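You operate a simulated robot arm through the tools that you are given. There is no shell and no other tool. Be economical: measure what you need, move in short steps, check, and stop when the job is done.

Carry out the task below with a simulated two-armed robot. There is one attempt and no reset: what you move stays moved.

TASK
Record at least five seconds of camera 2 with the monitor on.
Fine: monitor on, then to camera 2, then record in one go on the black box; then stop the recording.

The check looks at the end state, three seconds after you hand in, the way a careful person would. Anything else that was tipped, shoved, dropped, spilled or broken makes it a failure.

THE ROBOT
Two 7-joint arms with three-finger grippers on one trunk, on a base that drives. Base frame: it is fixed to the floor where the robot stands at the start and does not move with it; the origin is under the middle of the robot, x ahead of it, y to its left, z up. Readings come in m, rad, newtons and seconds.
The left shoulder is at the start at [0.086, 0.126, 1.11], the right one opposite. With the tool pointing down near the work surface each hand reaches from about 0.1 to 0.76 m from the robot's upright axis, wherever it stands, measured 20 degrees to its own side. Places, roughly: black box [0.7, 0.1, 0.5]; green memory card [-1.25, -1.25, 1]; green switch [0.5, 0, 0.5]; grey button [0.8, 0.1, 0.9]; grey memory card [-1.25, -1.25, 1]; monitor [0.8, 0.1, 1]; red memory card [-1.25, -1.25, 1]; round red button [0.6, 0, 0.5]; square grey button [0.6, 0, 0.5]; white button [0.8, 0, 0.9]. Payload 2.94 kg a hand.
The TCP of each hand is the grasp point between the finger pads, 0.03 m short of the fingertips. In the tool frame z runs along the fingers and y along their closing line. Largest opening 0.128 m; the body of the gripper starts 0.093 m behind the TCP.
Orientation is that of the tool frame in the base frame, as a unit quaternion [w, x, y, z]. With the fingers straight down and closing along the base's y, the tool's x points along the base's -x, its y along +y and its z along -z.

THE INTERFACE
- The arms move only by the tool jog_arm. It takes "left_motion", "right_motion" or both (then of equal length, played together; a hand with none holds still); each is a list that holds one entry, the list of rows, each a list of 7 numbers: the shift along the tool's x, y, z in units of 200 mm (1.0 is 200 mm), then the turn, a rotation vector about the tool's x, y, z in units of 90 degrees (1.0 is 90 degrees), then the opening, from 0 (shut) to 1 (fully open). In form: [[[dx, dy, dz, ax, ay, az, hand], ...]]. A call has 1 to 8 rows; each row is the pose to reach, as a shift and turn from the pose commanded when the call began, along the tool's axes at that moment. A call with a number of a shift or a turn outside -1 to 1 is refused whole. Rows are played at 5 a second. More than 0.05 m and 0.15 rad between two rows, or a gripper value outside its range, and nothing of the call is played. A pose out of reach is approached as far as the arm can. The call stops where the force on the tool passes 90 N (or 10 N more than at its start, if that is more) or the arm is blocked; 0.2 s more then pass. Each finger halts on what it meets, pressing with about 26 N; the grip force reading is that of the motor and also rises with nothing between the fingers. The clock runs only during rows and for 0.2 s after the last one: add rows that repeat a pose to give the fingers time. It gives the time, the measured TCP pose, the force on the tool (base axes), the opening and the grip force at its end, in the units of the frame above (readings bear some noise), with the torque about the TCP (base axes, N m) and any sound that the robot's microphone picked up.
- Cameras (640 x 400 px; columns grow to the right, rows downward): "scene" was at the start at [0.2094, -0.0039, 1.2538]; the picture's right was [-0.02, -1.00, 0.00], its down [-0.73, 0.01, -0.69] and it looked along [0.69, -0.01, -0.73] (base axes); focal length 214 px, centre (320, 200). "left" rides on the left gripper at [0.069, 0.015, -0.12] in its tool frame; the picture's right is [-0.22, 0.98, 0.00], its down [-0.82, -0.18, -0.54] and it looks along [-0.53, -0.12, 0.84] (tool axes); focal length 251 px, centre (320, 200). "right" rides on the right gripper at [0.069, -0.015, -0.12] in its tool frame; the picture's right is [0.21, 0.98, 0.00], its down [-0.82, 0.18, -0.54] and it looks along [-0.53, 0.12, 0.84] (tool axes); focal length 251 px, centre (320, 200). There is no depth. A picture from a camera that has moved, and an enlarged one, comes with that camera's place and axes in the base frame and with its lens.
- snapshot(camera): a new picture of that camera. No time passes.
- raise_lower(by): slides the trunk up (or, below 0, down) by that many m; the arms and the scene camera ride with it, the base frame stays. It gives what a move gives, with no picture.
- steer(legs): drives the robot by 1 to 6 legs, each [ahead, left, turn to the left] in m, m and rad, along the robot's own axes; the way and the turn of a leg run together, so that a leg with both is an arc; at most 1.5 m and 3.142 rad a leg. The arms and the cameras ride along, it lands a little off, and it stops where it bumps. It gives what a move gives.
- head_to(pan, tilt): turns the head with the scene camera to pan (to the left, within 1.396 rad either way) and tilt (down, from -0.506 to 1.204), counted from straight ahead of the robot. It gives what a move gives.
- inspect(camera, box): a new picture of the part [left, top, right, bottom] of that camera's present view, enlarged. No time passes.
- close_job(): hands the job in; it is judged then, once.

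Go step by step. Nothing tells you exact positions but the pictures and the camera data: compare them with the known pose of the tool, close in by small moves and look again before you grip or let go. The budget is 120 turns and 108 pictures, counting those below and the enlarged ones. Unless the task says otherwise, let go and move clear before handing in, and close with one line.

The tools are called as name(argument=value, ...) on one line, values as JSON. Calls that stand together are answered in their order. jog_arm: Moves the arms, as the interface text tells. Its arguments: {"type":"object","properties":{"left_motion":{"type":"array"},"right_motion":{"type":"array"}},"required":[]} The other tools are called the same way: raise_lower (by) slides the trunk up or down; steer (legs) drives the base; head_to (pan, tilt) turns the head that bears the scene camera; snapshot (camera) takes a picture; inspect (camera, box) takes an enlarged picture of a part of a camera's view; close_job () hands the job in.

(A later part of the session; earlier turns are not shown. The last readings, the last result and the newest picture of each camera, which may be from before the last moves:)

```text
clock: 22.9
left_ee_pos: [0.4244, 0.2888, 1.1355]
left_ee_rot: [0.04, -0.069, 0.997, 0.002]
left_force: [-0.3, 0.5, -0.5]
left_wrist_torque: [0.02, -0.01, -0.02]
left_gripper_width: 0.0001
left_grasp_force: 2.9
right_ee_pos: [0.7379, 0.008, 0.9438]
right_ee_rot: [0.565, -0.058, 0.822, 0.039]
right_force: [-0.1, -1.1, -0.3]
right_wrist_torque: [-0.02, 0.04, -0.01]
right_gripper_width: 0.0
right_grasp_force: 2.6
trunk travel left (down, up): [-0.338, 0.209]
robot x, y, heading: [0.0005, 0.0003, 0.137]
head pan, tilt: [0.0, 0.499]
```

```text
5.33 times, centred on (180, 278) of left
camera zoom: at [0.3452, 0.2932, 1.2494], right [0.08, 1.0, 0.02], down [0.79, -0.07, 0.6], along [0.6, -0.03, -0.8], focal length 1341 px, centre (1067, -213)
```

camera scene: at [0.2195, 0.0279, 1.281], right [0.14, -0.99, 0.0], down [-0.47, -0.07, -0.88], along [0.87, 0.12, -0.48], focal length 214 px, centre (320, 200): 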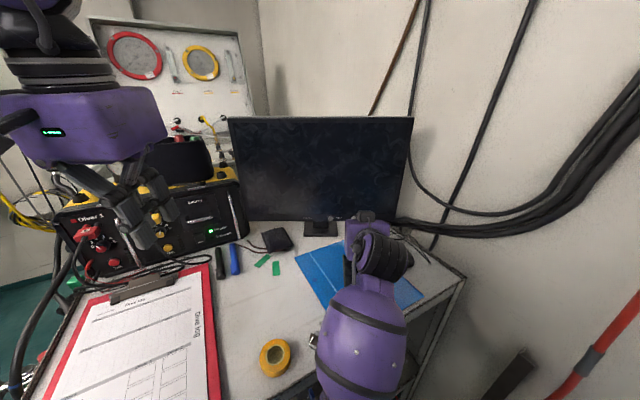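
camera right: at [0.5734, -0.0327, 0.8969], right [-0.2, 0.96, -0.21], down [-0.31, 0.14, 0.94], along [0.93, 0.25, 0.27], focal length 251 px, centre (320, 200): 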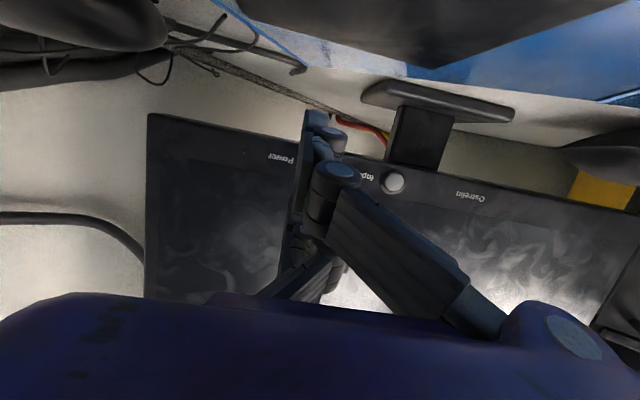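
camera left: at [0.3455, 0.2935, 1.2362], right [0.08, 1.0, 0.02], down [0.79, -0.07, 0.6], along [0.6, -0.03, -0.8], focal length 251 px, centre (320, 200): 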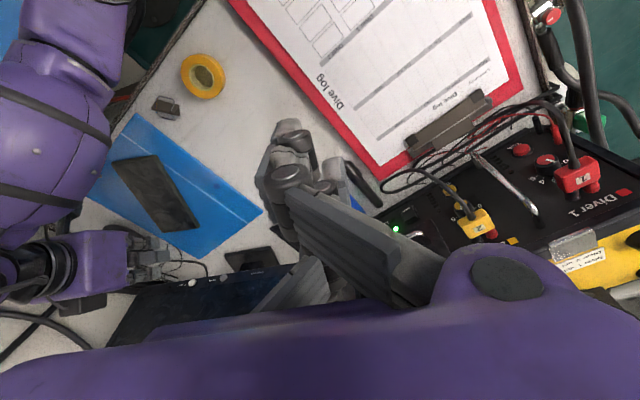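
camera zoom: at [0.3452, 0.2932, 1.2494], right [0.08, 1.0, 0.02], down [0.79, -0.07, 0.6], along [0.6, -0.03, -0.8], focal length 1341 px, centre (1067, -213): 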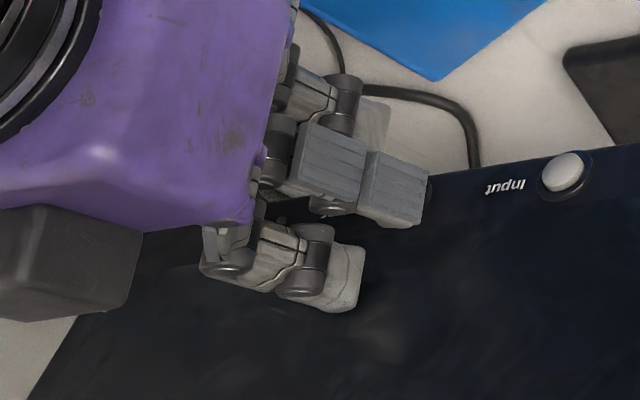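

Still free. I'll go on 2 mm at a time.

jog_arm(right_motion=[[[-0.0036, 0, 0.0093, 0, 0, 0, 0], [-0.0036, 0, 0.0093, 0, 0, 0, 0]]])

snapshot(camera="scene")

```text
clock: 23.4
left_ee_pos: [0.4218, 0.2887, 1.1351]
left_ee_rot: [0.041, -0.069, 0.997, 0.003]
left_force: [0.6, 0.7, -0.5]
left_wrist_torque: [-0.04, 0.01, 0.02]
left_gripper_width: 0.0002
left_grasp_force: 2.8
right_ee_pos: [0.7392, 0.0077, 0.9447]
right_ee_rot: [0.564, -0.057, 0.823, 0.038]
right_force: [-13.6, 0.4, -2.5]
right_wrist_torque: [0.0, -0.31, -0.11]
right_gripper_width: 0.0001
right_grasp_force: 2.9
trunk travel left (down, up): [-0.338, 0.209]
robot x, y, heading: [0.003, -0.0008, 0.139]
head pan, tilt: [0.0, 0.499]
```

```text
71 pictures are left
camera scene: at [0.2153, 0.0277, 1.2937], right [0.14, -0.99, 0.0], down [-0.47, -0.07, -0.88], along [0.87, 0.12, -0.48], focal length 214 px, centre (320, 200)
```

scene: 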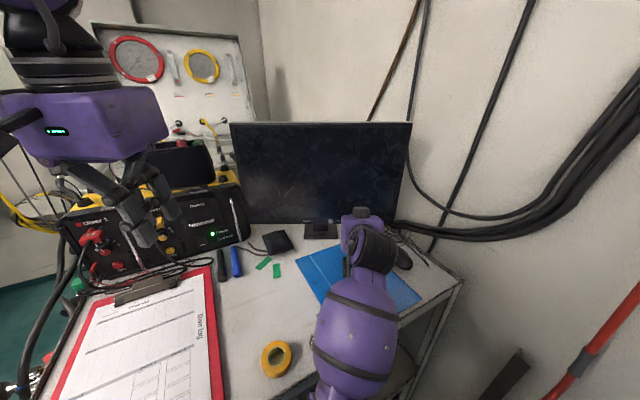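

There is a light contact (14 N), but the middle finger's centre may sit to the +y side of the button. I'll back off, shift 10 mm right and 6 mm down, and press again.

jog_arm(right_motion=[[[0.018, 0, -0.047, 0, 0, 0, 0], [0.046, -0.05, -0.036, 0, 0, 0, 0], [0.037, -0.05, -0.013, 0, 0, 0, 0], [0.028, -0.05, 0.011, 0, 0, 0, 0], [0.026, -0.05, 0.016, 0, 0, 0, 0], [0.026, -0.05, 0.016, 0, 0, 0, 0]]])

inspect(camera="left", box=[120, 240, 240, 315])

```text
clock: 24.9
left_ee_pos: [0.4223, 0.289, 1.1366]
left_ee_rot: [0.041, -0.069, 0.997, 0.003]
left_force: [0.3, -0.5, 0.5]
left_wrist_torque: [-0.04, -0.01, -0.01]
left_gripper_width: 0.0001
left_grasp_force: 2.8
right_ee_pos: [0.7409, -0.0017, 0.9365]
right_ee_rot: [0.564, -0.057, 0.823, 0.038]
right_force: [-21.7, -1.0, -4.2]
right_wrist_torque: [0.06, -0.47, -0.16]
right_gripper_width: 0.0001
right_grasp_force: 2.3
trunk travel left (down, up): [-0.338, 0.209]
robot x, y, heading: [0.0011, -0.0025, 0.141]
head pan, tilt: [0.0, 0.499]
```

```text
5.33 times, centred on (180, 278) of left
camera zoom: at [0.3427, 0.293, 1.25], right [0.08, 1.0, 0.02], down [0.79, -0.07, 0.61], along [0.61, -0.03, -0.8], focal length 1341 px, centre (1067, -213)
```

zoom: 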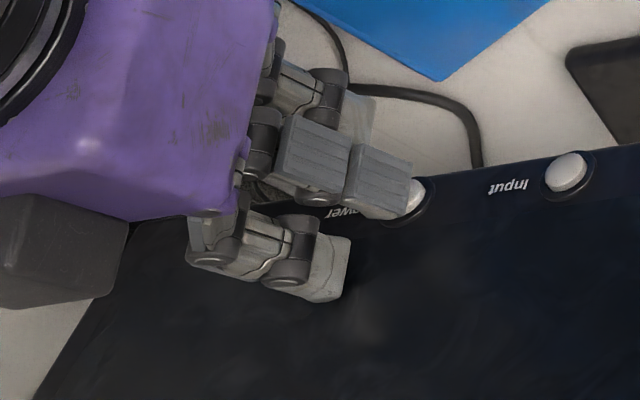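

The contact point stays fixed in the hand and the force direction says the screen leans slightly forward, so the upper finger always lands first. I'll use that instead: steepen to about 33° so the upper finger's tip is clearly the leading point, and press with it.

jog_arm(right_motion=[[[0.04, 0.0, -0.1, 0, 0, 0, 0], [0.07, 0.02, -0.11, 0, 0.08, 0, 0], [0.1, 0.04, -0.12, 0, 0.16, 0, 0], [0.12, 0.05, -0.13, 0, 0.24, 0, 0], [0.14, 0.064, -0.136, 0, 0.32, 0, 0], [0.155, 0.064, -0.136, 0, 0.398, 0, 0], [0.155, 0.064, -0.136, 0, 0.398, 0, 0]]])

inspect(camera="left", box=[120, 240, 240, 315])

snapshot(camera="right")

```text
clock: 26.4
left_ee_pos: [0.4235, 0.2887, 1.1359]
left_ee_rot: [0.04, -0.07, 0.997, 0.003]
left_force: [0.4, -0.9, 0.0]
left_wrist_torque: [-0.02, -0.01, 0.01]
left_gripper_width: 0.0001
left_grasp_force: 2.5
right_ee_pos: [0.7044, 0.0052, 0.9168]
right_ee_rot: [0.283, -0.067, 0.957, 0.019]
right_force: [-0.5, -0.2, 0.3]
right_wrist_torque: [-0.03, 0.03, 0.01]
right_gripper_width: 0.0001
right_grasp_force: 2.6
trunk travel left (down, up): [-0.338, 0.209]
robot x, y, heading: [0.0039, -0.0007, 0.138]
head pan, tilt: [0.0, 0.499]
```

```text
5.33 times, centred on (180, 278) of left
camera zoom: at [0.345, 0.2931, 1.2495], right [0.08, 1.0, 0.02], down [0.79, -0.07, 0.6], along [0.6, -0.03, -0.8], focal length 1341 px, centre (1067, -213)
```

zoom: 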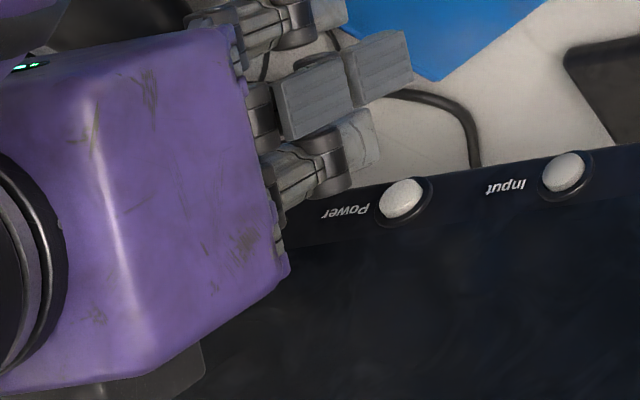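

```text
68 pictures are left
camera right: at [0.5847, -0.0265, 0.9801], right [-0.31, 0.94, -0.12], down [0.37, 0.23, 0.9], along [0.88, 0.24, -0.42], focal length 251 px, centre (320, 200)
```

right: 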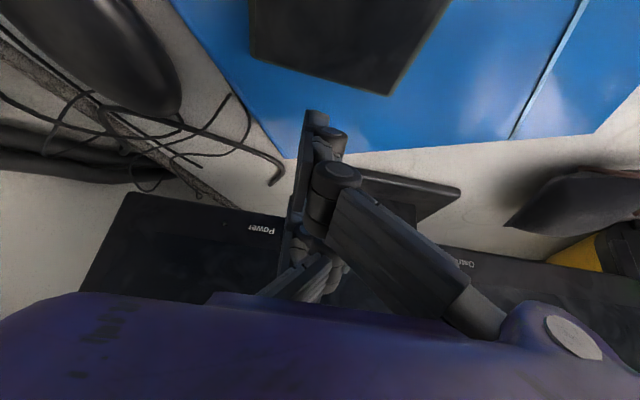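

The palm would come close to the screen at this pitch, so I'll settle on about 41° and move to 2 cm standoff.

jog_arm(right_motion=[[[-0.015, 0.0, 0.018, 0, -0.047, 0, 0], [-0.03, 0.0, 0.037, 0, -0.093, 0, 0], [-0.03, 0.0, 0.037, 0, -0.093, 0, 0]]])

inspect(camera="left", box=[120, 240, 240, 315])

```text
clock: 27.2
left_ee_pos: [0.4245, 0.2888, 1.1337]
left_ee_rot: [0.04, -0.07, 0.997, 0.002]
left_force: [0.2, 0.2, -1.7]
left_wrist_torque: [-0.01, 0.01, 0.01]
left_gripper_width: 0.0002
left_grasp_force: 2.8
right_ee_pos: [0.7138, 0.007, 0.9146]
right_ee_rot: [0.354, -0.065, 0.933, 0.024]
right_force: [-0.5, -0.3, 0.0]
right_wrist_torque: [0.01, 0.03, -0.02]
right_gripper_width: 0.0002
right_grasp_force: 2.7
trunk travel left (down, up): [-0.338, 0.209]
robot x, y, heading: [0.0004, -0.0002, 0.136]
head pan, tilt: [0.0, 0.499]
```

```text
5.33 times, centred on (180, 278) of left
camera zoom: at [0.3452, 0.2933, 1.2494], right [0.08, 1.0, 0.02], down [0.79, -0.07, 0.6], along [0.6, -0.03, -0.8], focal length 1341 px, centre (1067, -213)
```

zoom: 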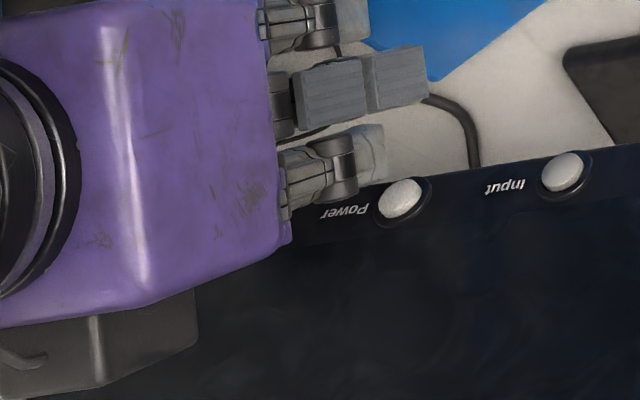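

The upper finger's tip should land on the Power button. I'll advance.

jog_arm(right_motion=[[[-0.03, 0, 0.0265, 0, 0, 0, 0], [-0.0525, 0, 0.0464, 0, 0, 0, 0], [-0.064, 0, 0.0563, 0, 0, 0, 0], [-0.071, 0, 0.063, 0, 0, 0, 0]]])

inspect(camera="left", box=[120, 240, 240, 315])

```text
clock: 28.2
left_ee_pos: [0.4233, 0.2885, 1.1347]
left_ee_rot: [0.04, -0.069, 0.997, 0.002]
left_force: [-0.2, 0.2, -0.2]
left_wrist_torque: [0.03, 0.02, 0.01]
left_gripper_width: 0.0
left_grasp_force: 3.2
right_ee_pos: [0.73, 0.0087, 0.914]
right_ee_rot: [0.352, -0.065, 0.933, 0.025]
right_force: [-20.4, -0.7, -5.5]
right_wrist_torque: [0.05, -0.02, -0.19]
right_gripper_width: 0.0
right_grasp_force: 2.5
trunk travel left (down, up): [-0.338, 0.209]
robot x, y, heading: [0.0016, 0.0018, 0.139]
head pan, tilt: [0.0, 0.499]
heard: click
```

```text
5.33 times, centred on (180, 278) of left
camera zoom: at [0.343, 0.2931, 1.2499], right [0.08, 1.0, 0.02], down [0.79, -0.07, 0.61], along [0.6, -0.03, -0.8], focal length 1341 px, centre (1067, -213)
```

zoom: 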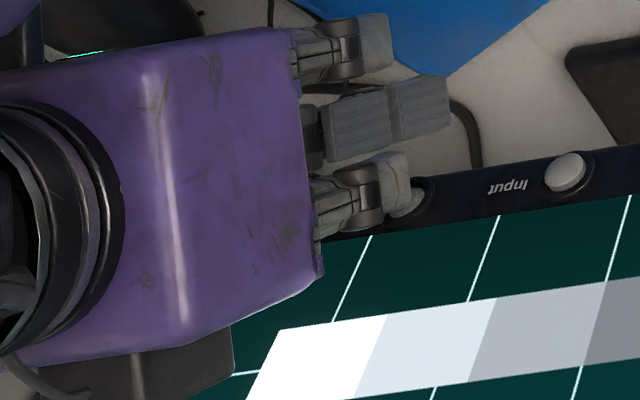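

A click was heard and the monitor is on. I'll back off and shift 7 cm along the bezel to Input.

jog_arm(right_motion=[[[0.03, 0, -0.0265, 0, 0, 0, 0], [0.071, 0, -0.063, 0, 0, 0, 0], [0.071, 0.177, -0.063, 0, 0, 0, 0], [0.071, 0.354, -0.063, 0, 0, 0, 0], [0.071, 0.354, -0.063, 0, 0, 0, 0]]])

inspect(camera="left", box=[120, 240, 240, 315])

snapshot(camera="scene")

```text
clock: 29.4
left_ee_pos: [0.4244, 0.2875, 1.1345]
left_ee_rot: [0.04, -0.07, 0.997, 0.003]
left_force: [-0.6, 0.0, -0.1]
left_wrist_torque: [-0.03, -0.01, -0.03]
left_gripper_width: 0.0001
left_grasp_force: 2.7
right_ee_pos: [0.7051, 0.0775, 0.9155]
right_ee_rot: [0.353, -0.065, 0.933, 0.024]
right_force: [0.9, 0.3, 0.2]
right_wrist_torque: [0.01, 0.01, -0.01]
right_gripper_width: 0.0
right_grasp_force: 2.7
trunk travel left (down, up): [-0.338, 0.209]
robot x, y, heading: [0.0085, -0.0008, 0.139]
head pan, tilt: [0.0, 0.499]
```

```text
5.33 times, centred on (180, 278) of left
camera zoom: at [0.3453, 0.2929, 1.2495], right [0.08, 1.0, 0.02], down [0.79, -0.07, 0.6], along [0.6, -0.03, -0.8], focal length 1341 px, centre (1067, -213)
```

zoom: 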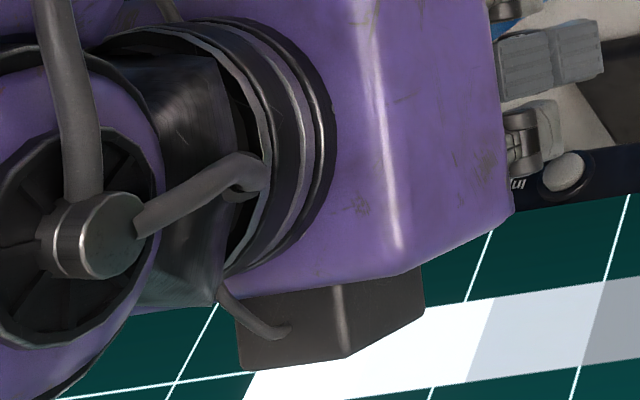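

```text
64 pictures are left
camera scene: at [0.2171, 0.0273, 1.2935], right [0.14, -0.99, 0.0], down [-0.47, -0.07, -0.88], along [0.87, 0.12, -0.48], focal length 214 px, centre (320, 200)
```

scene: 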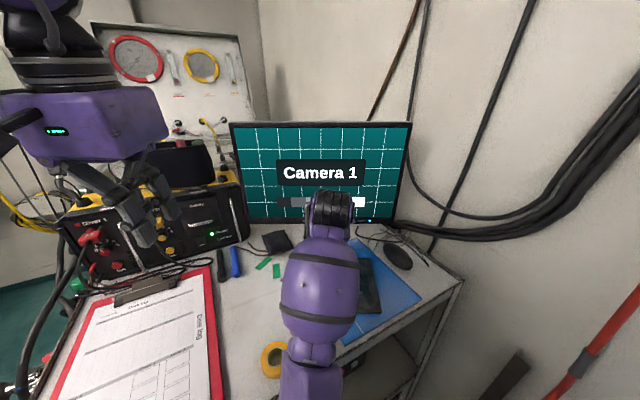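

The monitor shows "Camera 1". The same press stroke now on Input.

jog_arm(right_motion=[[[-0.03, 0, 0.0265, 0, 0, 0, 0], [-0.0525, 0, 0.0464, 0, 0, 0, 0], [-0.064, 0, 0.0563, 0, 0, 0, 0], [-0.071, 0, 0.063, 0, 0, 0, 0]]])

snapshot(camera="scene")

```text
clock: 30.4
left_ee_pos: [0.4214, 0.2893, 1.135]
left_ee_rot: [0.041, -0.07, 0.997, 0.004]
left_force: [0.2, -0.1, -0.2]
left_wrist_torque: [0.0, 0.01, -0.02]
left_gripper_width: 0.0001
left_grasp_force: 3.5
right_ee_pos: [0.7198, 0.0786, 0.9146]
right_ee_rot: [0.351, -0.065, 0.934, 0.025]
right_force: [-27.6, -1.4, -3.0]
right_wrist_torque: [0.0, -0.15, -0.25]
right_gripper_width: 0.0001
right_grasp_force: 3.4
trunk travel left (down, up): [-0.338, 0.209]
robot x, y, heading: [0.0014, -0.001, 0.142]
head pan, tilt: [0.0, 0.499]
heard: click
```

```text
63 pictures are left
camera scene: at [0.2136, 0.0275, 1.294], right [0.14, -0.99, 0.0], down [-0.47, -0.07, -0.88], along [0.87, 0.12, -0.48], focal length 214 px, centre (320, 200)
```

scene: 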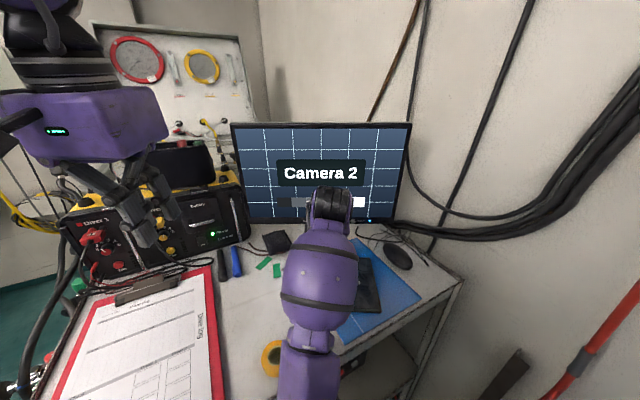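

"Camera 2" is on the monitor. I'll retreat the right hand and look down at the recorder, the chair and the floor space.

jog_arm(right_motion=[[[0.05, 0, -0.05, 0, 0, 0, 0], [0.071, 0, -0.1, 0, 0, 0, 0], [0.071, 0, -0.3, 0, 0, 0, 0], [0.071, -0.2, -0.5, 0, 0, 0, 0], [0.071, -0.4, -0.65, 0, 0, 0, 0], [0.071, -0.6, -0.8, 0, 0, 0, 0], [0.071, -0.8, -0.9, 0, 0, 0, 0], [0.071, -0.8, -1.0, 0, 0, 0, 0]]])

head_to(pan=0, tilt=1.2)

snapshot(camera="scene")

snapshot(camera="right")

```text
refused: row 4 steps farther than a row can; nothing moved
```

```text
clock: 31.5
left_ee_pos: [0.422, 0.2891, 1.1362]
left_ee_rot: [0.041, -0.07, 0.997, 0.002]
left_force: [-0.6, 0.0, 0.3]
left_wrist_torque: [0.05, -0.01, 0.04]
left_gripper_width: 0.0
left_grasp_force: 3.3
right_ee_pos: [0.7194, 0.0791, 0.9146]
right_ee_rot: [0.351, -0.065, 0.934, 0.023]
right_force: [-34.4, -2.0, -10.1]
right_wrist_torque: [0.04, 0.04, -0.3]
right_gripper_width: 0.0
right_grasp_force: 3.1
trunk travel left (down, up): [-0.338, 0.209]
robot x, y, heading: [0.0015, -0.0021, 0.141]
head pan, tilt: [0.0, 1.201]
```

```text
62 pictures are left
camera scene: at [0.1792, 0.0227, 1.2403], right [0.14, -0.99, 0.0], down [-0.92, -0.13, -0.37], along [0.36, 0.05, -0.93], focal length 214 px, centre (320, 200)
```

scene: 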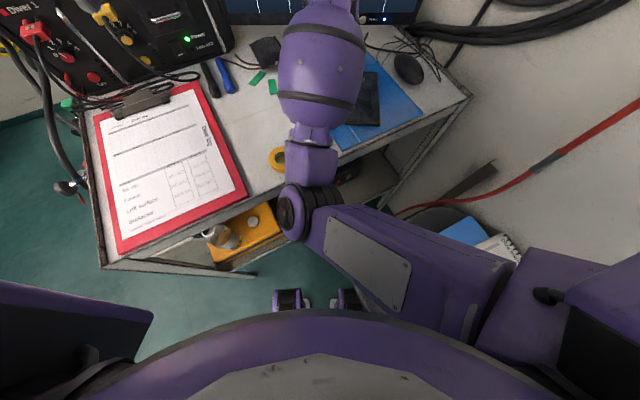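

```text
61 pictures are left
camera right: at [0.5922, 0.0461, 0.9598], right [-0.3, 0.94, -0.14], down [0.23, 0.22, 0.95], along [0.93, 0.25, -0.29], focal length 251 px, centre (320, 200)
```

right: 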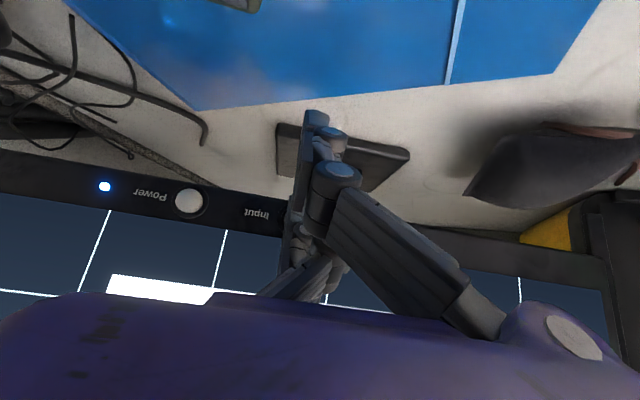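

First, a refused move: I'll retreat with smaller steps.

jog_arm(right_motion=[[[0.05, 0, -0.05, 0, 0, 0, 0], [0.071, 0, -0.1, 0, 0, 0, 0], [0.071, 0, -0.3, 0, 0, 0, 0], [0.071, -0.15, -0.45, 0, 0, 0, 0], [0.071, -0.3, -0.6, 0, 0, 0, 0], [0.071, -0.45, -0.75, 0, 0, 0, 0], [0.071, -0.6, -0.9, 0, 0, 0, 0], [0.071, -0.8, -0.98, 0, 0, 0, 0]]])

snapshot(camera="scene")

snapshot(camera="right")

```text
clock: 33.3
left_ee_pos: [0.4234, 0.2891, 1.1352]
left_ee_rot: [0.04, -0.07, 0.997, 0.003]
left_force: [-0.7, 0.5, -0.2]
left_wrist_torque: [0.0, -0.04, 0.06]
left_gripper_width: 0.0
left_grasp_force: 2.7
right_ee_pos: [0.6155, -0.1042, 1.0522]
right_ee_rot: [0.353, -0.065, 0.933, 0.023]
right_force: [-0.6, -0.9, -0.8]
right_wrist_torque: [-0.02, 0.0, 0.01]
right_gripper_width: 0.0
right_grasp_force: 2.8
right hand out of reach, approached as far as the arm can: row 7, 8
trunk travel left (down, up): [-0.338, 0.209]
robot x, y, heading: [0.0001, 0.0015, 0.146]
head pan, tilt: [0.0, 1.201]
```

```text
60 pictures are left
camera scene: at [0.1815, 0.0224, 1.2399], right [0.14, -0.99, 0.0], down [-0.92, -0.13, -0.36], along [0.36, 0.05, -0.93], focal length 214 px, centre (320, 200)
```

scene: 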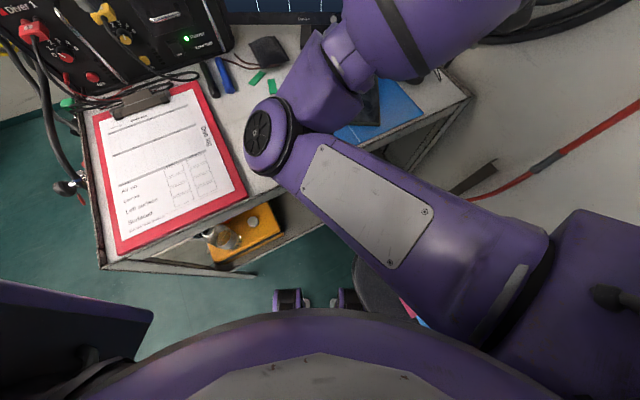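

```text
59 pictures are left
camera right: at [0.4863, -0.1371, 1.0965], right [-0.29, 0.95, -0.14], down [0.23, 0.22, 0.95], along [0.93, 0.25, -0.28], focal length 251 px, centre (320, 200)
```

right: 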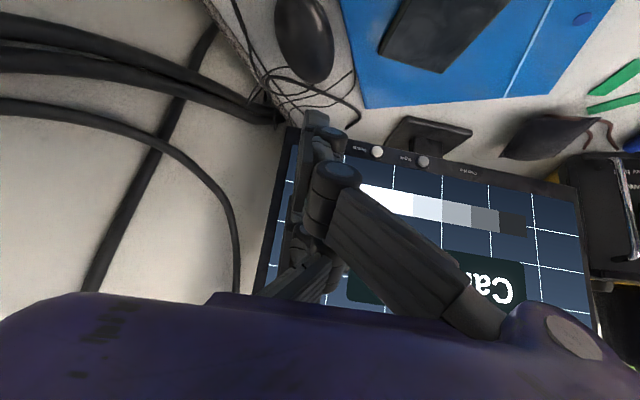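

The elbow of the right arm is in open space, so I'll use it for the recorder too, but the base should stand farther back. First I'll check the floor to the sides and behind.

head_to(pan=-1.39, tilt=0.9)

snapshot(camera="scene")

head_to(pan=1.39, tilt=0.7)

snapshot(camera="scene")

```text
clock: 34.9
left_ee_pos: [0.4248, 0.2887, 1.1358]
left_ee_rot: [0.04, -0.069, 0.997, 0.002]
left_force: [0.1, -0.2, 0.3]
left_wrist_torque: [-0.01, 0.01, -0.02]
left_gripper_width: 0.0001
left_grasp_force: 2.8
right_ee_pos: [0.6148, -0.1027, 1.0517]
right_ee_rot: [0.353, -0.065, 0.933, 0.023]
right_force: [0.1, -0.9, 0.1]
right_wrist_torque: [0.02, -0.01, 0.0]
right_gripper_width: 0.0
right_grasp_force: 3.4
trunk travel left (down, up): [-0.338, 0.209]
robot x, y, heading: [0.0015, 0.0006, 0.14]
head pan, tilt: [-1.389, 0.901]
```

```text
58 pictures are left
camera scene: at [0.1926, -0.0302, 1.266], right [-0.57, -0.82, 0.0], down [-0.6, 0.41, -0.68], along [0.56, -0.39, -0.73], focal length 214 px, centre (320, 200)
```

scene: 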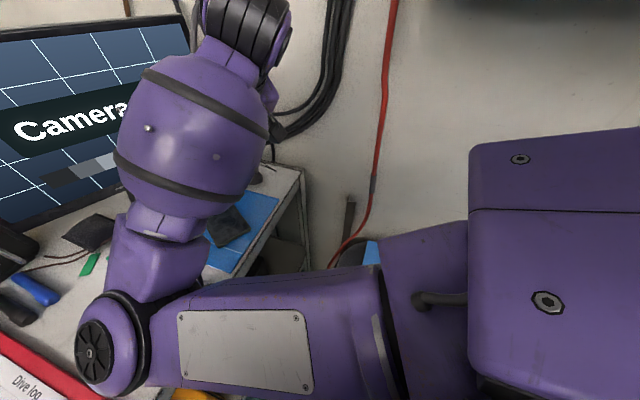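

```text
clock: 37.3
left_ee_pos: [0.4239, 0.2886, 1.1356]
left_ee_rot: [0.041, -0.07, 0.997, 0.004]
left_force: [-0.2, 0.7, 0.3]
left_wrist_torque: [-0.02, 0.02, 0.02]
left_gripper_width: 0.0
left_grasp_force: 2.7
right_ee_pos: [0.616, -0.105, 1.0526]
right_ee_rot: [0.354, -0.064, 0.933, 0.023]
right_force: [0.5, -0.2, -0.1]
right_wrist_torque: [-0.03, 0.0, 0.01]
right_gripper_width: 0.0001
right_grasp_force: 3.1
trunk travel left (down, up): [-0.338, 0.209]
robot x, y, heading: [0.0012, 0.0015, 0.14]
head pan, tilt: [1.389, 0.7]
```

```text
57 pictures are left
camera scene: at [0.1305, 0.0999, 1.2758], right [1.0, -0.04, 0.0], down [-0.03, -0.64, -0.76], along [0.03, 0.76, -0.64], focal length 214 px, centre (320, 200)
```

scene: 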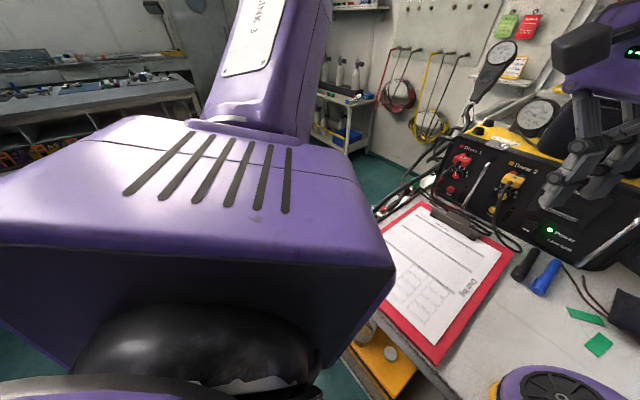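

The left and rear floor looks open; the chair and wall are only to the right. I'll back up 15 cm, slightly left.

steer(legs=[[-0.15, 0.03, 0.0]])

head_to(pan=0, tilt=0.95)

snapshot(camera="scene")

```text
clock: 38.7
left_ee_pos: [0.2762, 0.299, 1.1343]
left_ee_rot: [0.04, -0.07, 0.997, 0.003]
left_force: [0.1, 0.0, -0.5]
left_wrist_torque: [0.01, -0.01, -0.01]
left_gripper_width: 0.0
left_grasp_force: 2.8
right_ee_pos: [0.4671, -0.0937, 1.0531]
right_ee_rot: [0.354, -0.065, 0.933, 0.023]
right_force: [0.3, 0.9, 0.8]
right_wrist_torque: [-0.01, -0.01, 0.02]
right_gripper_width: 0.0
right_grasp_force: 2.3
trunk travel left (down, up): [-0.338, 0.209]
robot x, y, heading: [-0.1471, 0.0137, 0.139]
head pan, tilt: [1.389, 0.7]
```

```text
clock: 40.2
left_ee_pos: [0.2753, 0.3002, 1.1344]
left_ee_rot: [0.038, -0.069, 0.997, 0.003]
left_force: [0.3, -0.8, 0.1]
left_wrist_torque: [-0.01, 0.0, 0.02]
left_gripper_width: 0.0
left_grasp_force: 2.9
right_ee_pos: [0.4668, -0.0928, 1.0525]
right_ee_rot: [0.354, -0.065, 0.933, 0.023]
right_force: [0.8, 0.0, 0.9]
right_wrist_torque: [0.02, 0.02, -0.03]
right_gripper_width: 0.0004
right_grasp_force: 3.3
trunk travel left (down, up): [-0.338, 0.209]
robot x, y, heading: [-0.1484, 0.0081, 0.141]
head pan, tilt: [0.0, 0.949]
```

```text
56 pictures are left
camera scene: at [0.0507, 0.0358, 1.256], right [0.14, -0.99, 0.0], down [-0.81, -0.11, -0.58], along [0.58, 0.08, -0.81], focal length 214 px, centre (320, 200)
```

scene: 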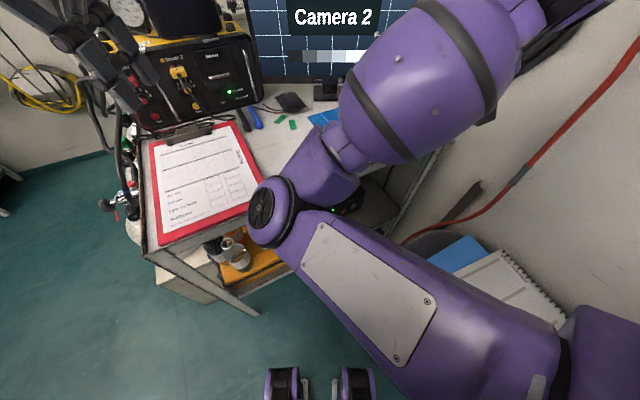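

There's now room in front of the desk. I'll bring the right hand back and down to view the recorder with the wrist camera.

jog_arm(right_motion=[[[0.12, 0.03, 0.0, 0, 0, 0, 0], [0.24, 0.06, 0.0, 0, 0, 0, 0], [0.36, 0.09, 0.03, 0, 0, 0, 0], [0.48, 0.12, 0.07, 0, 0, 0, 0], [0.6, 0.15, 0.12, 0, 0, 0, 0], [0.72, 0.18, 0.17, 0, 0, 0, 0], [0.84, 0.21, 0.22, 0, 0, 0, 0], [0.95, 0.24, 0.26, 0, 0, 0, 0]]])

snapshot(camera="right")

snapshot(camera="scene")

```text
clock: 42.0
left_ee_pos: [0.2763, 0.2975, 1.136]
left_ee_rot: [0.039, -0.07, 0.997, 0.003]
left_force: [0.3, -0.4, 0.0]
left_wrist_torque: [0.03, 0.02, -0.03]
left_gripper_width: 0.0001
left_grasp_force: 3.5
right_ee_pos: [0.3874, -0.0531, 0.8698]
right_ee_rot: [0.352, -0.065, 0.933, 0.026]
right_force: [0.7, -0.5, -0.2]
right_wrist_torque: [0.01, -0.01, 0.03]
right_gripper_width: 0.0
right_grasp_force: 3.3
right hand out of reach, approached as far as the arm can: row 1, 2, 3, 4, 5, 6, 7, 8
trunk travel left (down, up): [-0.338, 0.209]
robot x, y, heading: [-0.1427, 0.0102, 0.138]
head pan, tilt: [0.0, 0.949]
```

```text
55 pictures are left
camera right: at [0.2587, -0.0862, 0.9145], right [-0.3, 0.94, -0.14], down [0.23, 0.21, 0.95], along [0.93, 0.25, -0.28], focal length 251 px, centre (320, 200)
```

right: 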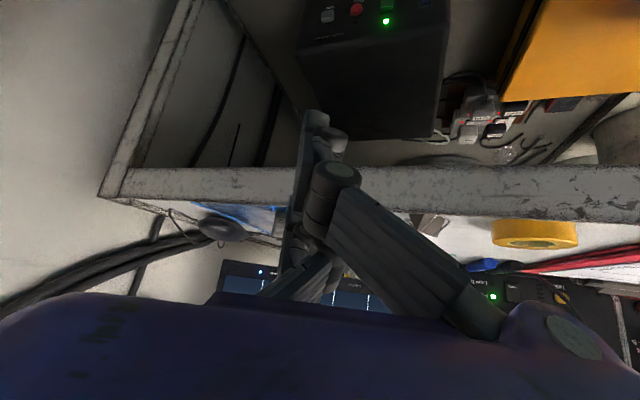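

```text
54 pictures are left
camera scene: at [0.0506, 0.0337, 1.2561], right [0.14, -0.99, 0.0], down [-0.81, -0.11, -0.58], along [0.58, 0.08, -0.81], focal length 214 px, centre (320, 200)
```

scene: 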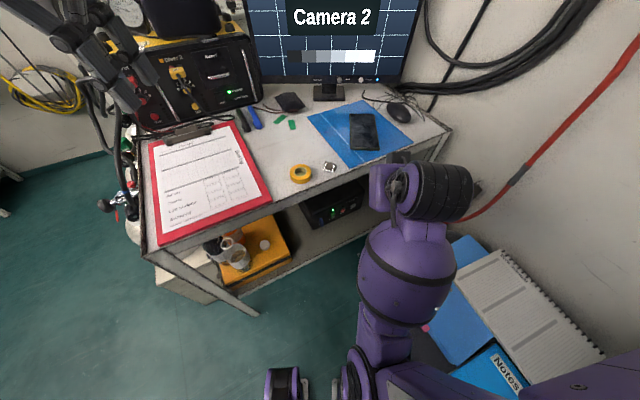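

The recorder is visible now from both cameras. I'll enlarge.

inspect(camera="scene", box=[280, 160, 400, 235])

inspect(camera="right", box=[280, 0, 480, 125])

```text
5.33 times, centred on (340, 198) of scene
camera zoom: at [0.0506, 0.0337, 1.2561], right [0.14, -0.99, 0.0], down [-0.81, -0.11, -0.58], along [0.58, 0.08, -0.81], focal length 1144 px, centre (213, 213)
```

zoom: 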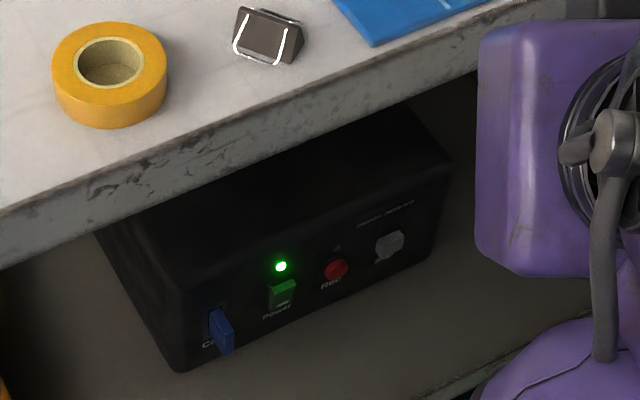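

```text
3.20 times, centred on (380, 62) of right
camera zoom: at [0.2587, -0.0862, 0.9145], right [-0.3, 0.94, -0.14], down [0.23, 0.21, 0.95], along [0.93, 0.25, -0.28], focal length 805 px, centre (128, 640)
```

zoom: 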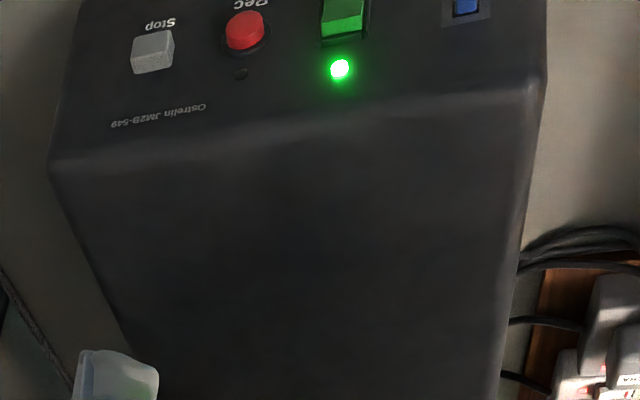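

The controls turn out to be on the box's vertical front face: Card, Power (green LED on), Rec and Stop, with Rec at about (0.561, 0.008, 0.486) and Stop at about (0.593, -0.033, 0.486). I'll lower the hand in front of the desk and yaw it toward the face.

jog_arm(right_motion=[[[0.078, 0, 0.09, -0.016, -0.002, -0.018, 0], [0.157, 0, 0.179, -0.033, -0.004, -0.037, 0], [0.235, 0, 0.268, -0.049, -0.006, -0.055, 0], [0.313, 0, 0.358, -0.065, -0.009, -0.073, 0], [0.392, 0, 0.447, -0.082, -0.011, -0.092, 0], [0.47, 0, 0.537, -0.098, -0.013, -0.11, 0], [0.548, 0, 0.626, -0.114, -0.015, -0.129, 0], [0.627, 0, 0.716, -0.131, -0.0175, -0.147, 0]]])

snapshot(camera="scene")

snapshot(camera="right")

```text
clock: 43.8
left_ee_pos: [0.2755, 0.2998, 1.1341]
left_ee_rot: [0.039, -0.071, 0.997, 0.003]
left_force: [-0.1, -0.3, 0.0]
left_wrist_torque: [0.0, -0.01, 0.0]
left_gripper_width: 0.0
left_grasp_force: 3.1
right_ee_pos: [0.3876, -0.0518, 0.8222]
right_ee_rot: [0.354, -0.101, 0.929, 0.033]
right_force: [-0.2, -0.2, 0.0]
right_wrist_torque: [0.01, 0.01, -0.03]
right_gripper_width: 0.0004
right_grasp_force: 2.8
right hand out of reach, approached as far as the arm can: row 3, 4, 5, 6, 7, 8
trunk travel left (down, up): [-0.338, 0.209]
robot x, y, heading: [-0.1505, 0.0083, 0.14]
head pan, tilt: [0.0, 0.949]
```

```text
51 pictures are left
camera scene: at [0.0508, 0.0357, 1.256], right [0.14, -0.99, 0.0], down [-0.81, -0.11, -0.58], along [0.58, 0.08, -0.81], focal length 214 px, centre (320, 200)
```

scene: 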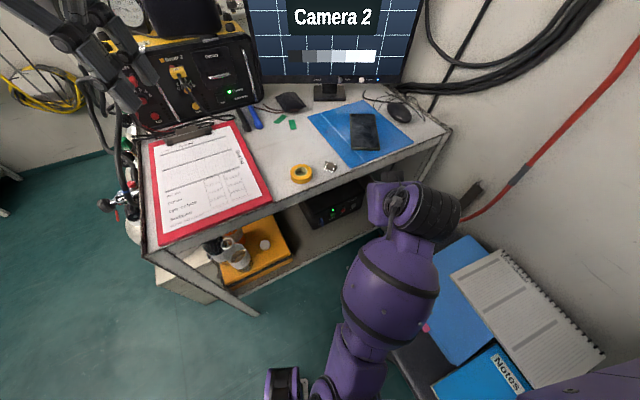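

```text
50 pictures are left
camera right: at [0.2623, -0.0943, 0.8671], right [-0.36, 0.92, -0.15], down [0.21, 0.24, 0.95], along [0.91, 0.31, -0.28], focal length 251 px, centre (320, 200)
```

right: 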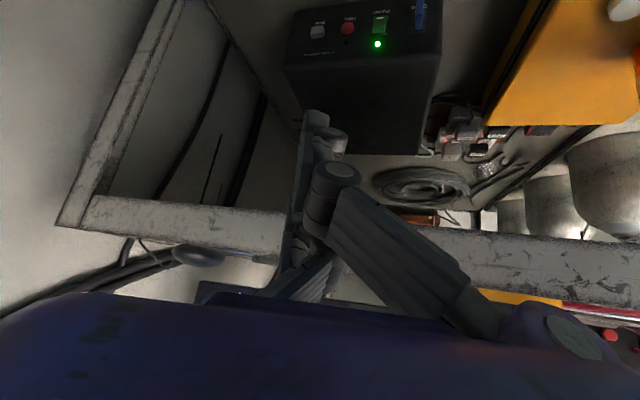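

The arm can't go lower in this posture, so I'll lower the trunk instead. First the left hand must rise, as it hangs over the clipboard.

jog_arm(left_motion=[[[0.0, 0, -0.12, 0, 0, 0, 0], [0.05, 0, -0.24, 0, 0, 0, 0], [0.1, 0, -0.36, 0, 0, 0, 0], [0.15, 0, -0.48, 0, 0, 0, 0], [0.2, 0, -0.6, 0, 0, 0, 0], [0.25, 0, -0.72, 0, 0, 0, 0], [0.3, 0, -0.84, 0, 0, 0, 0], [0.3, 0, -0.96, 0, 0, 0, 0]]])

snapshot(camera="scene")

```text
clock: 45.6
left_ee_pos: [0.2023, 0.2883, 1.3209]
left_ee_rot: [0.04, -0.07, 0.997, 0.002]
left_force: [0.0, -0.5, -0.8]
left_wrist_torque: [-0.01, 0.01, 0.02]
left_gripper_width: 0.0
left_grasp_force: 2.7
right_ee_pos: [0.3884, -0.0535, 0.8238]
right_ee_rot: [0.354, -0.102, 0.929, 0.035]
right_force: [-0.2, 0.0, -0.3]
right_wrist_torque: [-0.01, -0.01, -0.01]
right_gripper_width: 0.0
right_grasp_force: 3.8
trunk travel left (down, up): [-0.338, 0.209]
robot x, y, heading: [-0.147, 0.0111, 0.136]
head pan, tilt: [0.0, 0.949]
```

```text
49 pictures are left
camera scene: at [0.0508, 0.0351, 1.256], right [0.14, -0.99, 0.0], down [-0.81, -0.11, -0.58], along [0.58, 0.08, -0.81], focal length 214 px, centre (320, 200)
```

scene: 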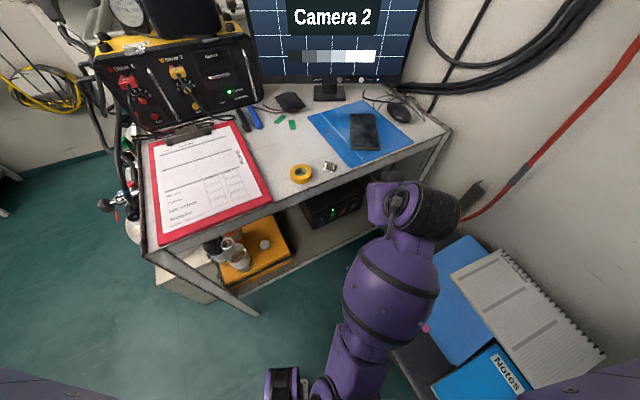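

raise_lower(by=-0.16)

snapshot(camera="scene")

snapshot(camera="right")

snapshot(camera="left")

```text
clock: 47.4
left_ee_pos: [0.2012, 0.2887, 1.1624]
left_ee_rot: [0.04, -0.07, 0.997, 0.003]
left_force: [0.9, -0.4, 1.5]
left_wrist_torque: [0.02, -0.02, 0.02]
left_gripper_width: 0.0
left_grasp_force: 2.5
right_ee_pos: [0.3831, -0.0574, 0.6323]
right_ee_rot: [0.315, -0.103, 0.943, 0.03]
right_force: [-0.5, 0.0, 0.7]
right_wrist_torque: [0.01, 0.01, 0.01]
right_gripper_width: 0.0004
right_grasp_force: 2.9
trunk travel left (down, up): [-0.178, 0.369]
robot x, y, heading: [-0.1463, 0.0124, 0.142]
head pan, tilt: [0.0, 0.949]
```

```text
48 pictures are left
camera scene: at [0.0978, 0.0423, 1.0894], right [0.14, -0.99, 0.0], down [-0.81, -0.11, -0.58], along [0.58, 0.08, -0.81], focal length 214 px, centre (320, 200)
```

scene: 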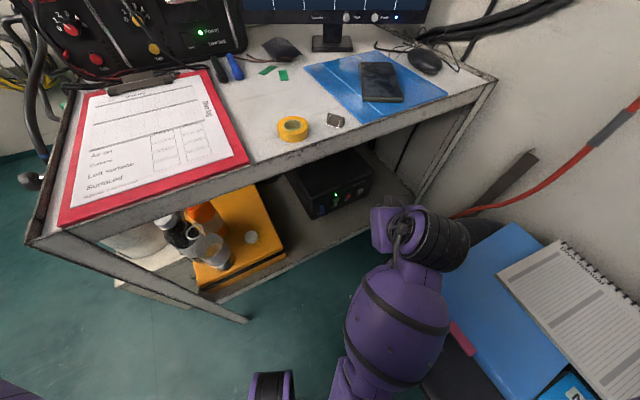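

```text
47 pictures are left
camera right: at [0.2615, -0.0982, 0.6879], right [-0.37, 0.92, -0.14], down [0.29, 0.26, 0.92], along [0.88, 0.31, -0.36], focal length 251 px, centre (320, 200)
```

right: 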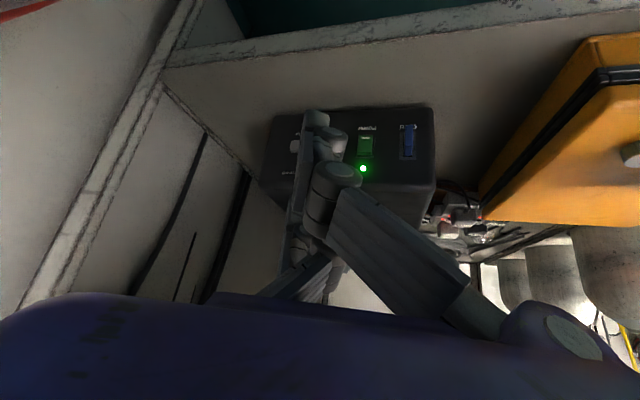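

```text
46 pictures are left
camera left: at [0.122, 0.2932, 1.2763], right [0.08, 1.0, 0.02], down [0.79, -0.07, 0.6], along [0.6, -0.03, -0.8], focal length 251 px, centre (320, 200)
```

left: 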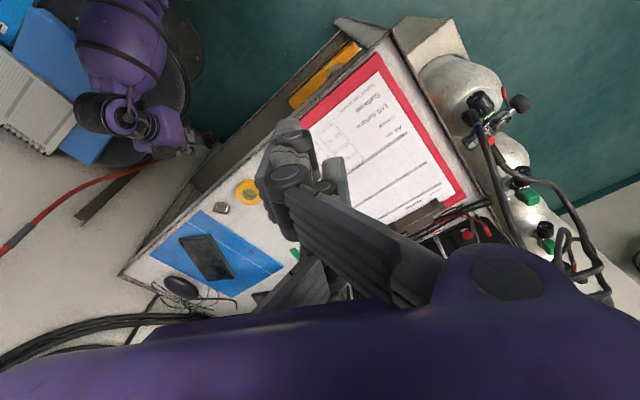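

That works well: the hand is now at z = 0.63 with the recorder in view. I'll issue a hold to let the arm settle at its commanded pose.

jog_arm(right_motion=[[[0, 0, 0, 0, 0, 0, 0], [0, 0, 0, 0, 0, 0, 0], [0, 0, 0, 0, 0, 0, 0], [0, 0, 0, 0, 0, 0, 0]]])

snapshot(camera="right")

```text
clock: 48.4
left_ee_pos: [0.2023, 0.2895, 1.1615]
left_ee_rot: [0.04, -0.07, 0.997, 0.004]
left_force: [0.9, 0.6, 0.1]
left_wrist_torque: [0.02, -0.01, -0.03]
left_gripper_width: 0.0
left_grasp_force: 3.0
right_ee_pos: [0.3834, -0.0583, 0.6328]
right_ee_rot: [0.315, -0.102, 0.943, 0.029]
right_force: [-0.3, -0.4, 0.1]
right_wrist_torque: [0.03, -0.01, -0.03]
right_gripper_width: 0.0001
right_grasp_force: 2.7
trunk travel left (down, up): [-0.178, 0.369]
robot x, y, heading: [-0.1465, 0.0106, 0.143]
head pan, tilt: [0.0, 0.949]
```

```text
45 pictures are left
camera right: at [0.2619, -0.098, 0.6878], right [-0.37, 0.92, -0.14], down [0.29, 0.26, 0.92], along [0.88, 0.31, -0.36], focal length 251 px, centre (320, 200)
```

right: 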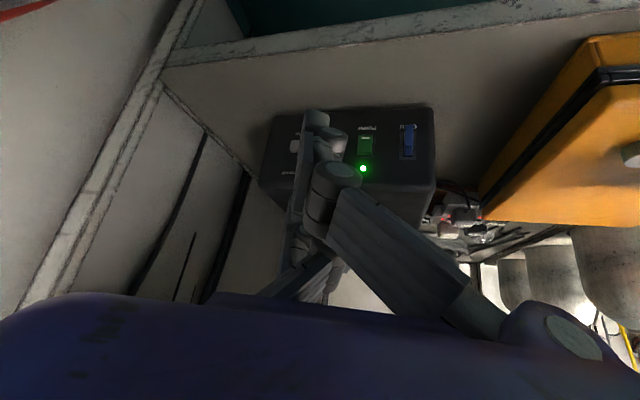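

I'll lower the trunk another 12 cm, then move forward.

raise_lower(by=-0.12)

inspect(camera="right", box=[220, 60, 460, 210])

snapshot(camera="scene")

```text
clock: 49.6
left_ee_pos: [0.1946, 0.2869, 1.0882]
left_ee_rot: [0.047, -0.071, 0.996, 0.004]
left_force: [1.0, -0.5, 0.6]
left_wrist_torque: [0.04, 0.0, 0.0]
left_gripper_width: 0.0
left_grasp_force: 3.0
right_ee_pos: [0.3883, -0.0293, 0.5284]
right_ee_rot: [0.289, -0.111, 0.949, 0.057]
right_force: [-0.1, -1.3, -0.1]
right_wrist_torque: [0.02, 0.0, 0.04]
right_gripper_width: 0.0
right_grasp_force: 2.9
trunk travel left (down, up): [-0.1, 0.448]
robot x, y, heading: [-0.1459, 0.0104, 0.148]
head pan, tilt: [0.0, 0.949]
stopped: the force on the tool passed its limit at 145 N (the readings are from after the stop); the commanded pose is now the measured one
```

```text
2.67 times, centred on (340, 135) of right
camera zoom: at [0.2729, -0.0753, 0.5878], right [-0.41, 0.91, -0.08], down [0.33, 0.23, 0.92], along [0.85, 0.35, -0.39], focal length 670 px, centre (267, 373)
```

zoom: 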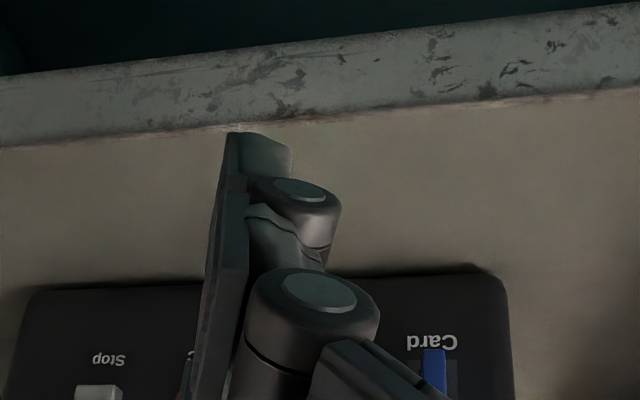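

```text
43 pictures are left
camera scene: at [0.1299, 0.0465, 0.9979], right [0.14, -0.99, 0.0], down [-0.81, -0.11, -0.58], along [0.58, 0.08, -0.81], focal length 214 px, centre (320, 200)
```

scene: 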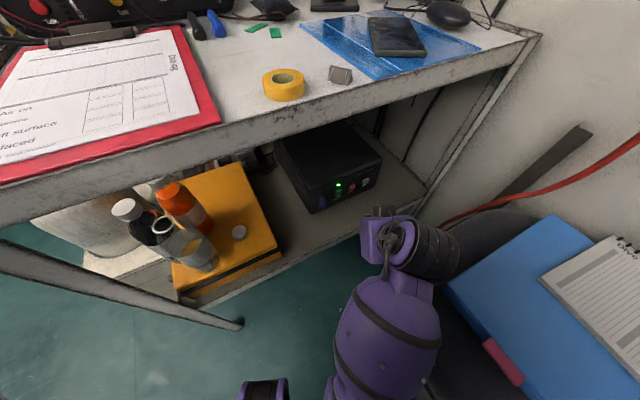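

Something loaded the right hand during the descent (now free of force), probably a fingertip against the shelf's front rail. I'll look closely before moving further.

inspect(camera="scene", box=[240, 130, 480, 280])

snapshot(camera="right")

snapshot(camera="left")

```text
2.67 times, centred on (360, 205) of scene
camera zoom: at [0.1299, 0.0465, 0.9979], right [0.14, -0.99, 0.0], down [-0.81, -0.11, -0.58], along [0.58, 0.08, -0.81], focal length 572 px, centre (213, 187)
```

zoom: 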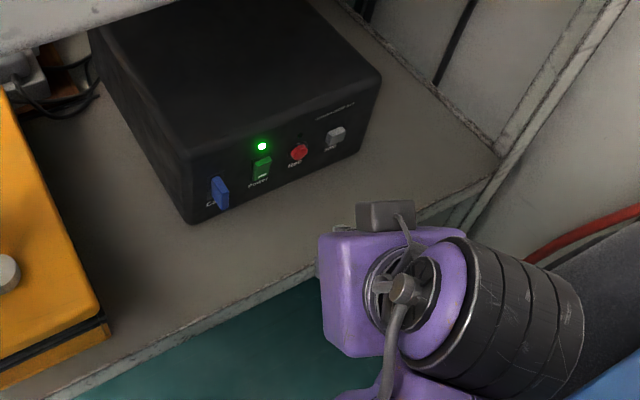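

```text
41 pictures are left
camera right: at [0.2729, -0.0753, 0.5878], right [-0.41, 0.91, -0.08], down [0.33, 0.23, 0.92], along [0.85, 0.35, -0.39], focal length 251 px, centre (320, 200)
```

right: 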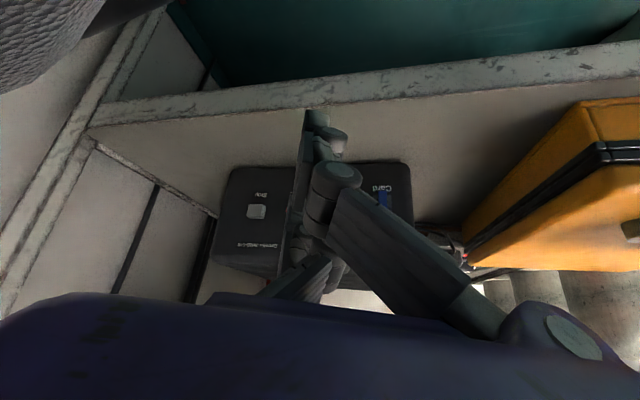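

```text
40 pictures are left
camera left: at [0.1127, 0.2916, 1.2016], right [0.07, 1.0, 0.02], down [0.79, -0.07, 0.62], along [0.61, -0.03, -0.79], focal length 251 px, centre (320, 200)
```

left: 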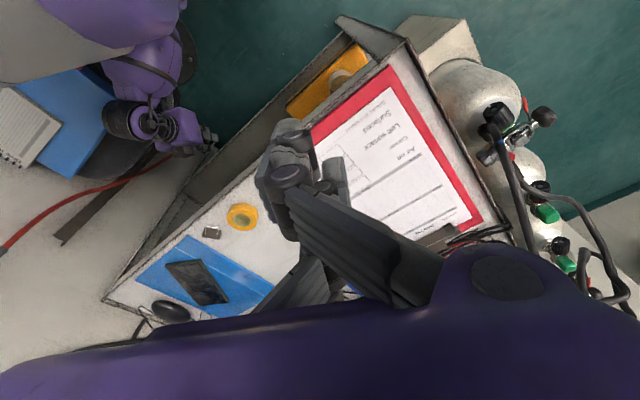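

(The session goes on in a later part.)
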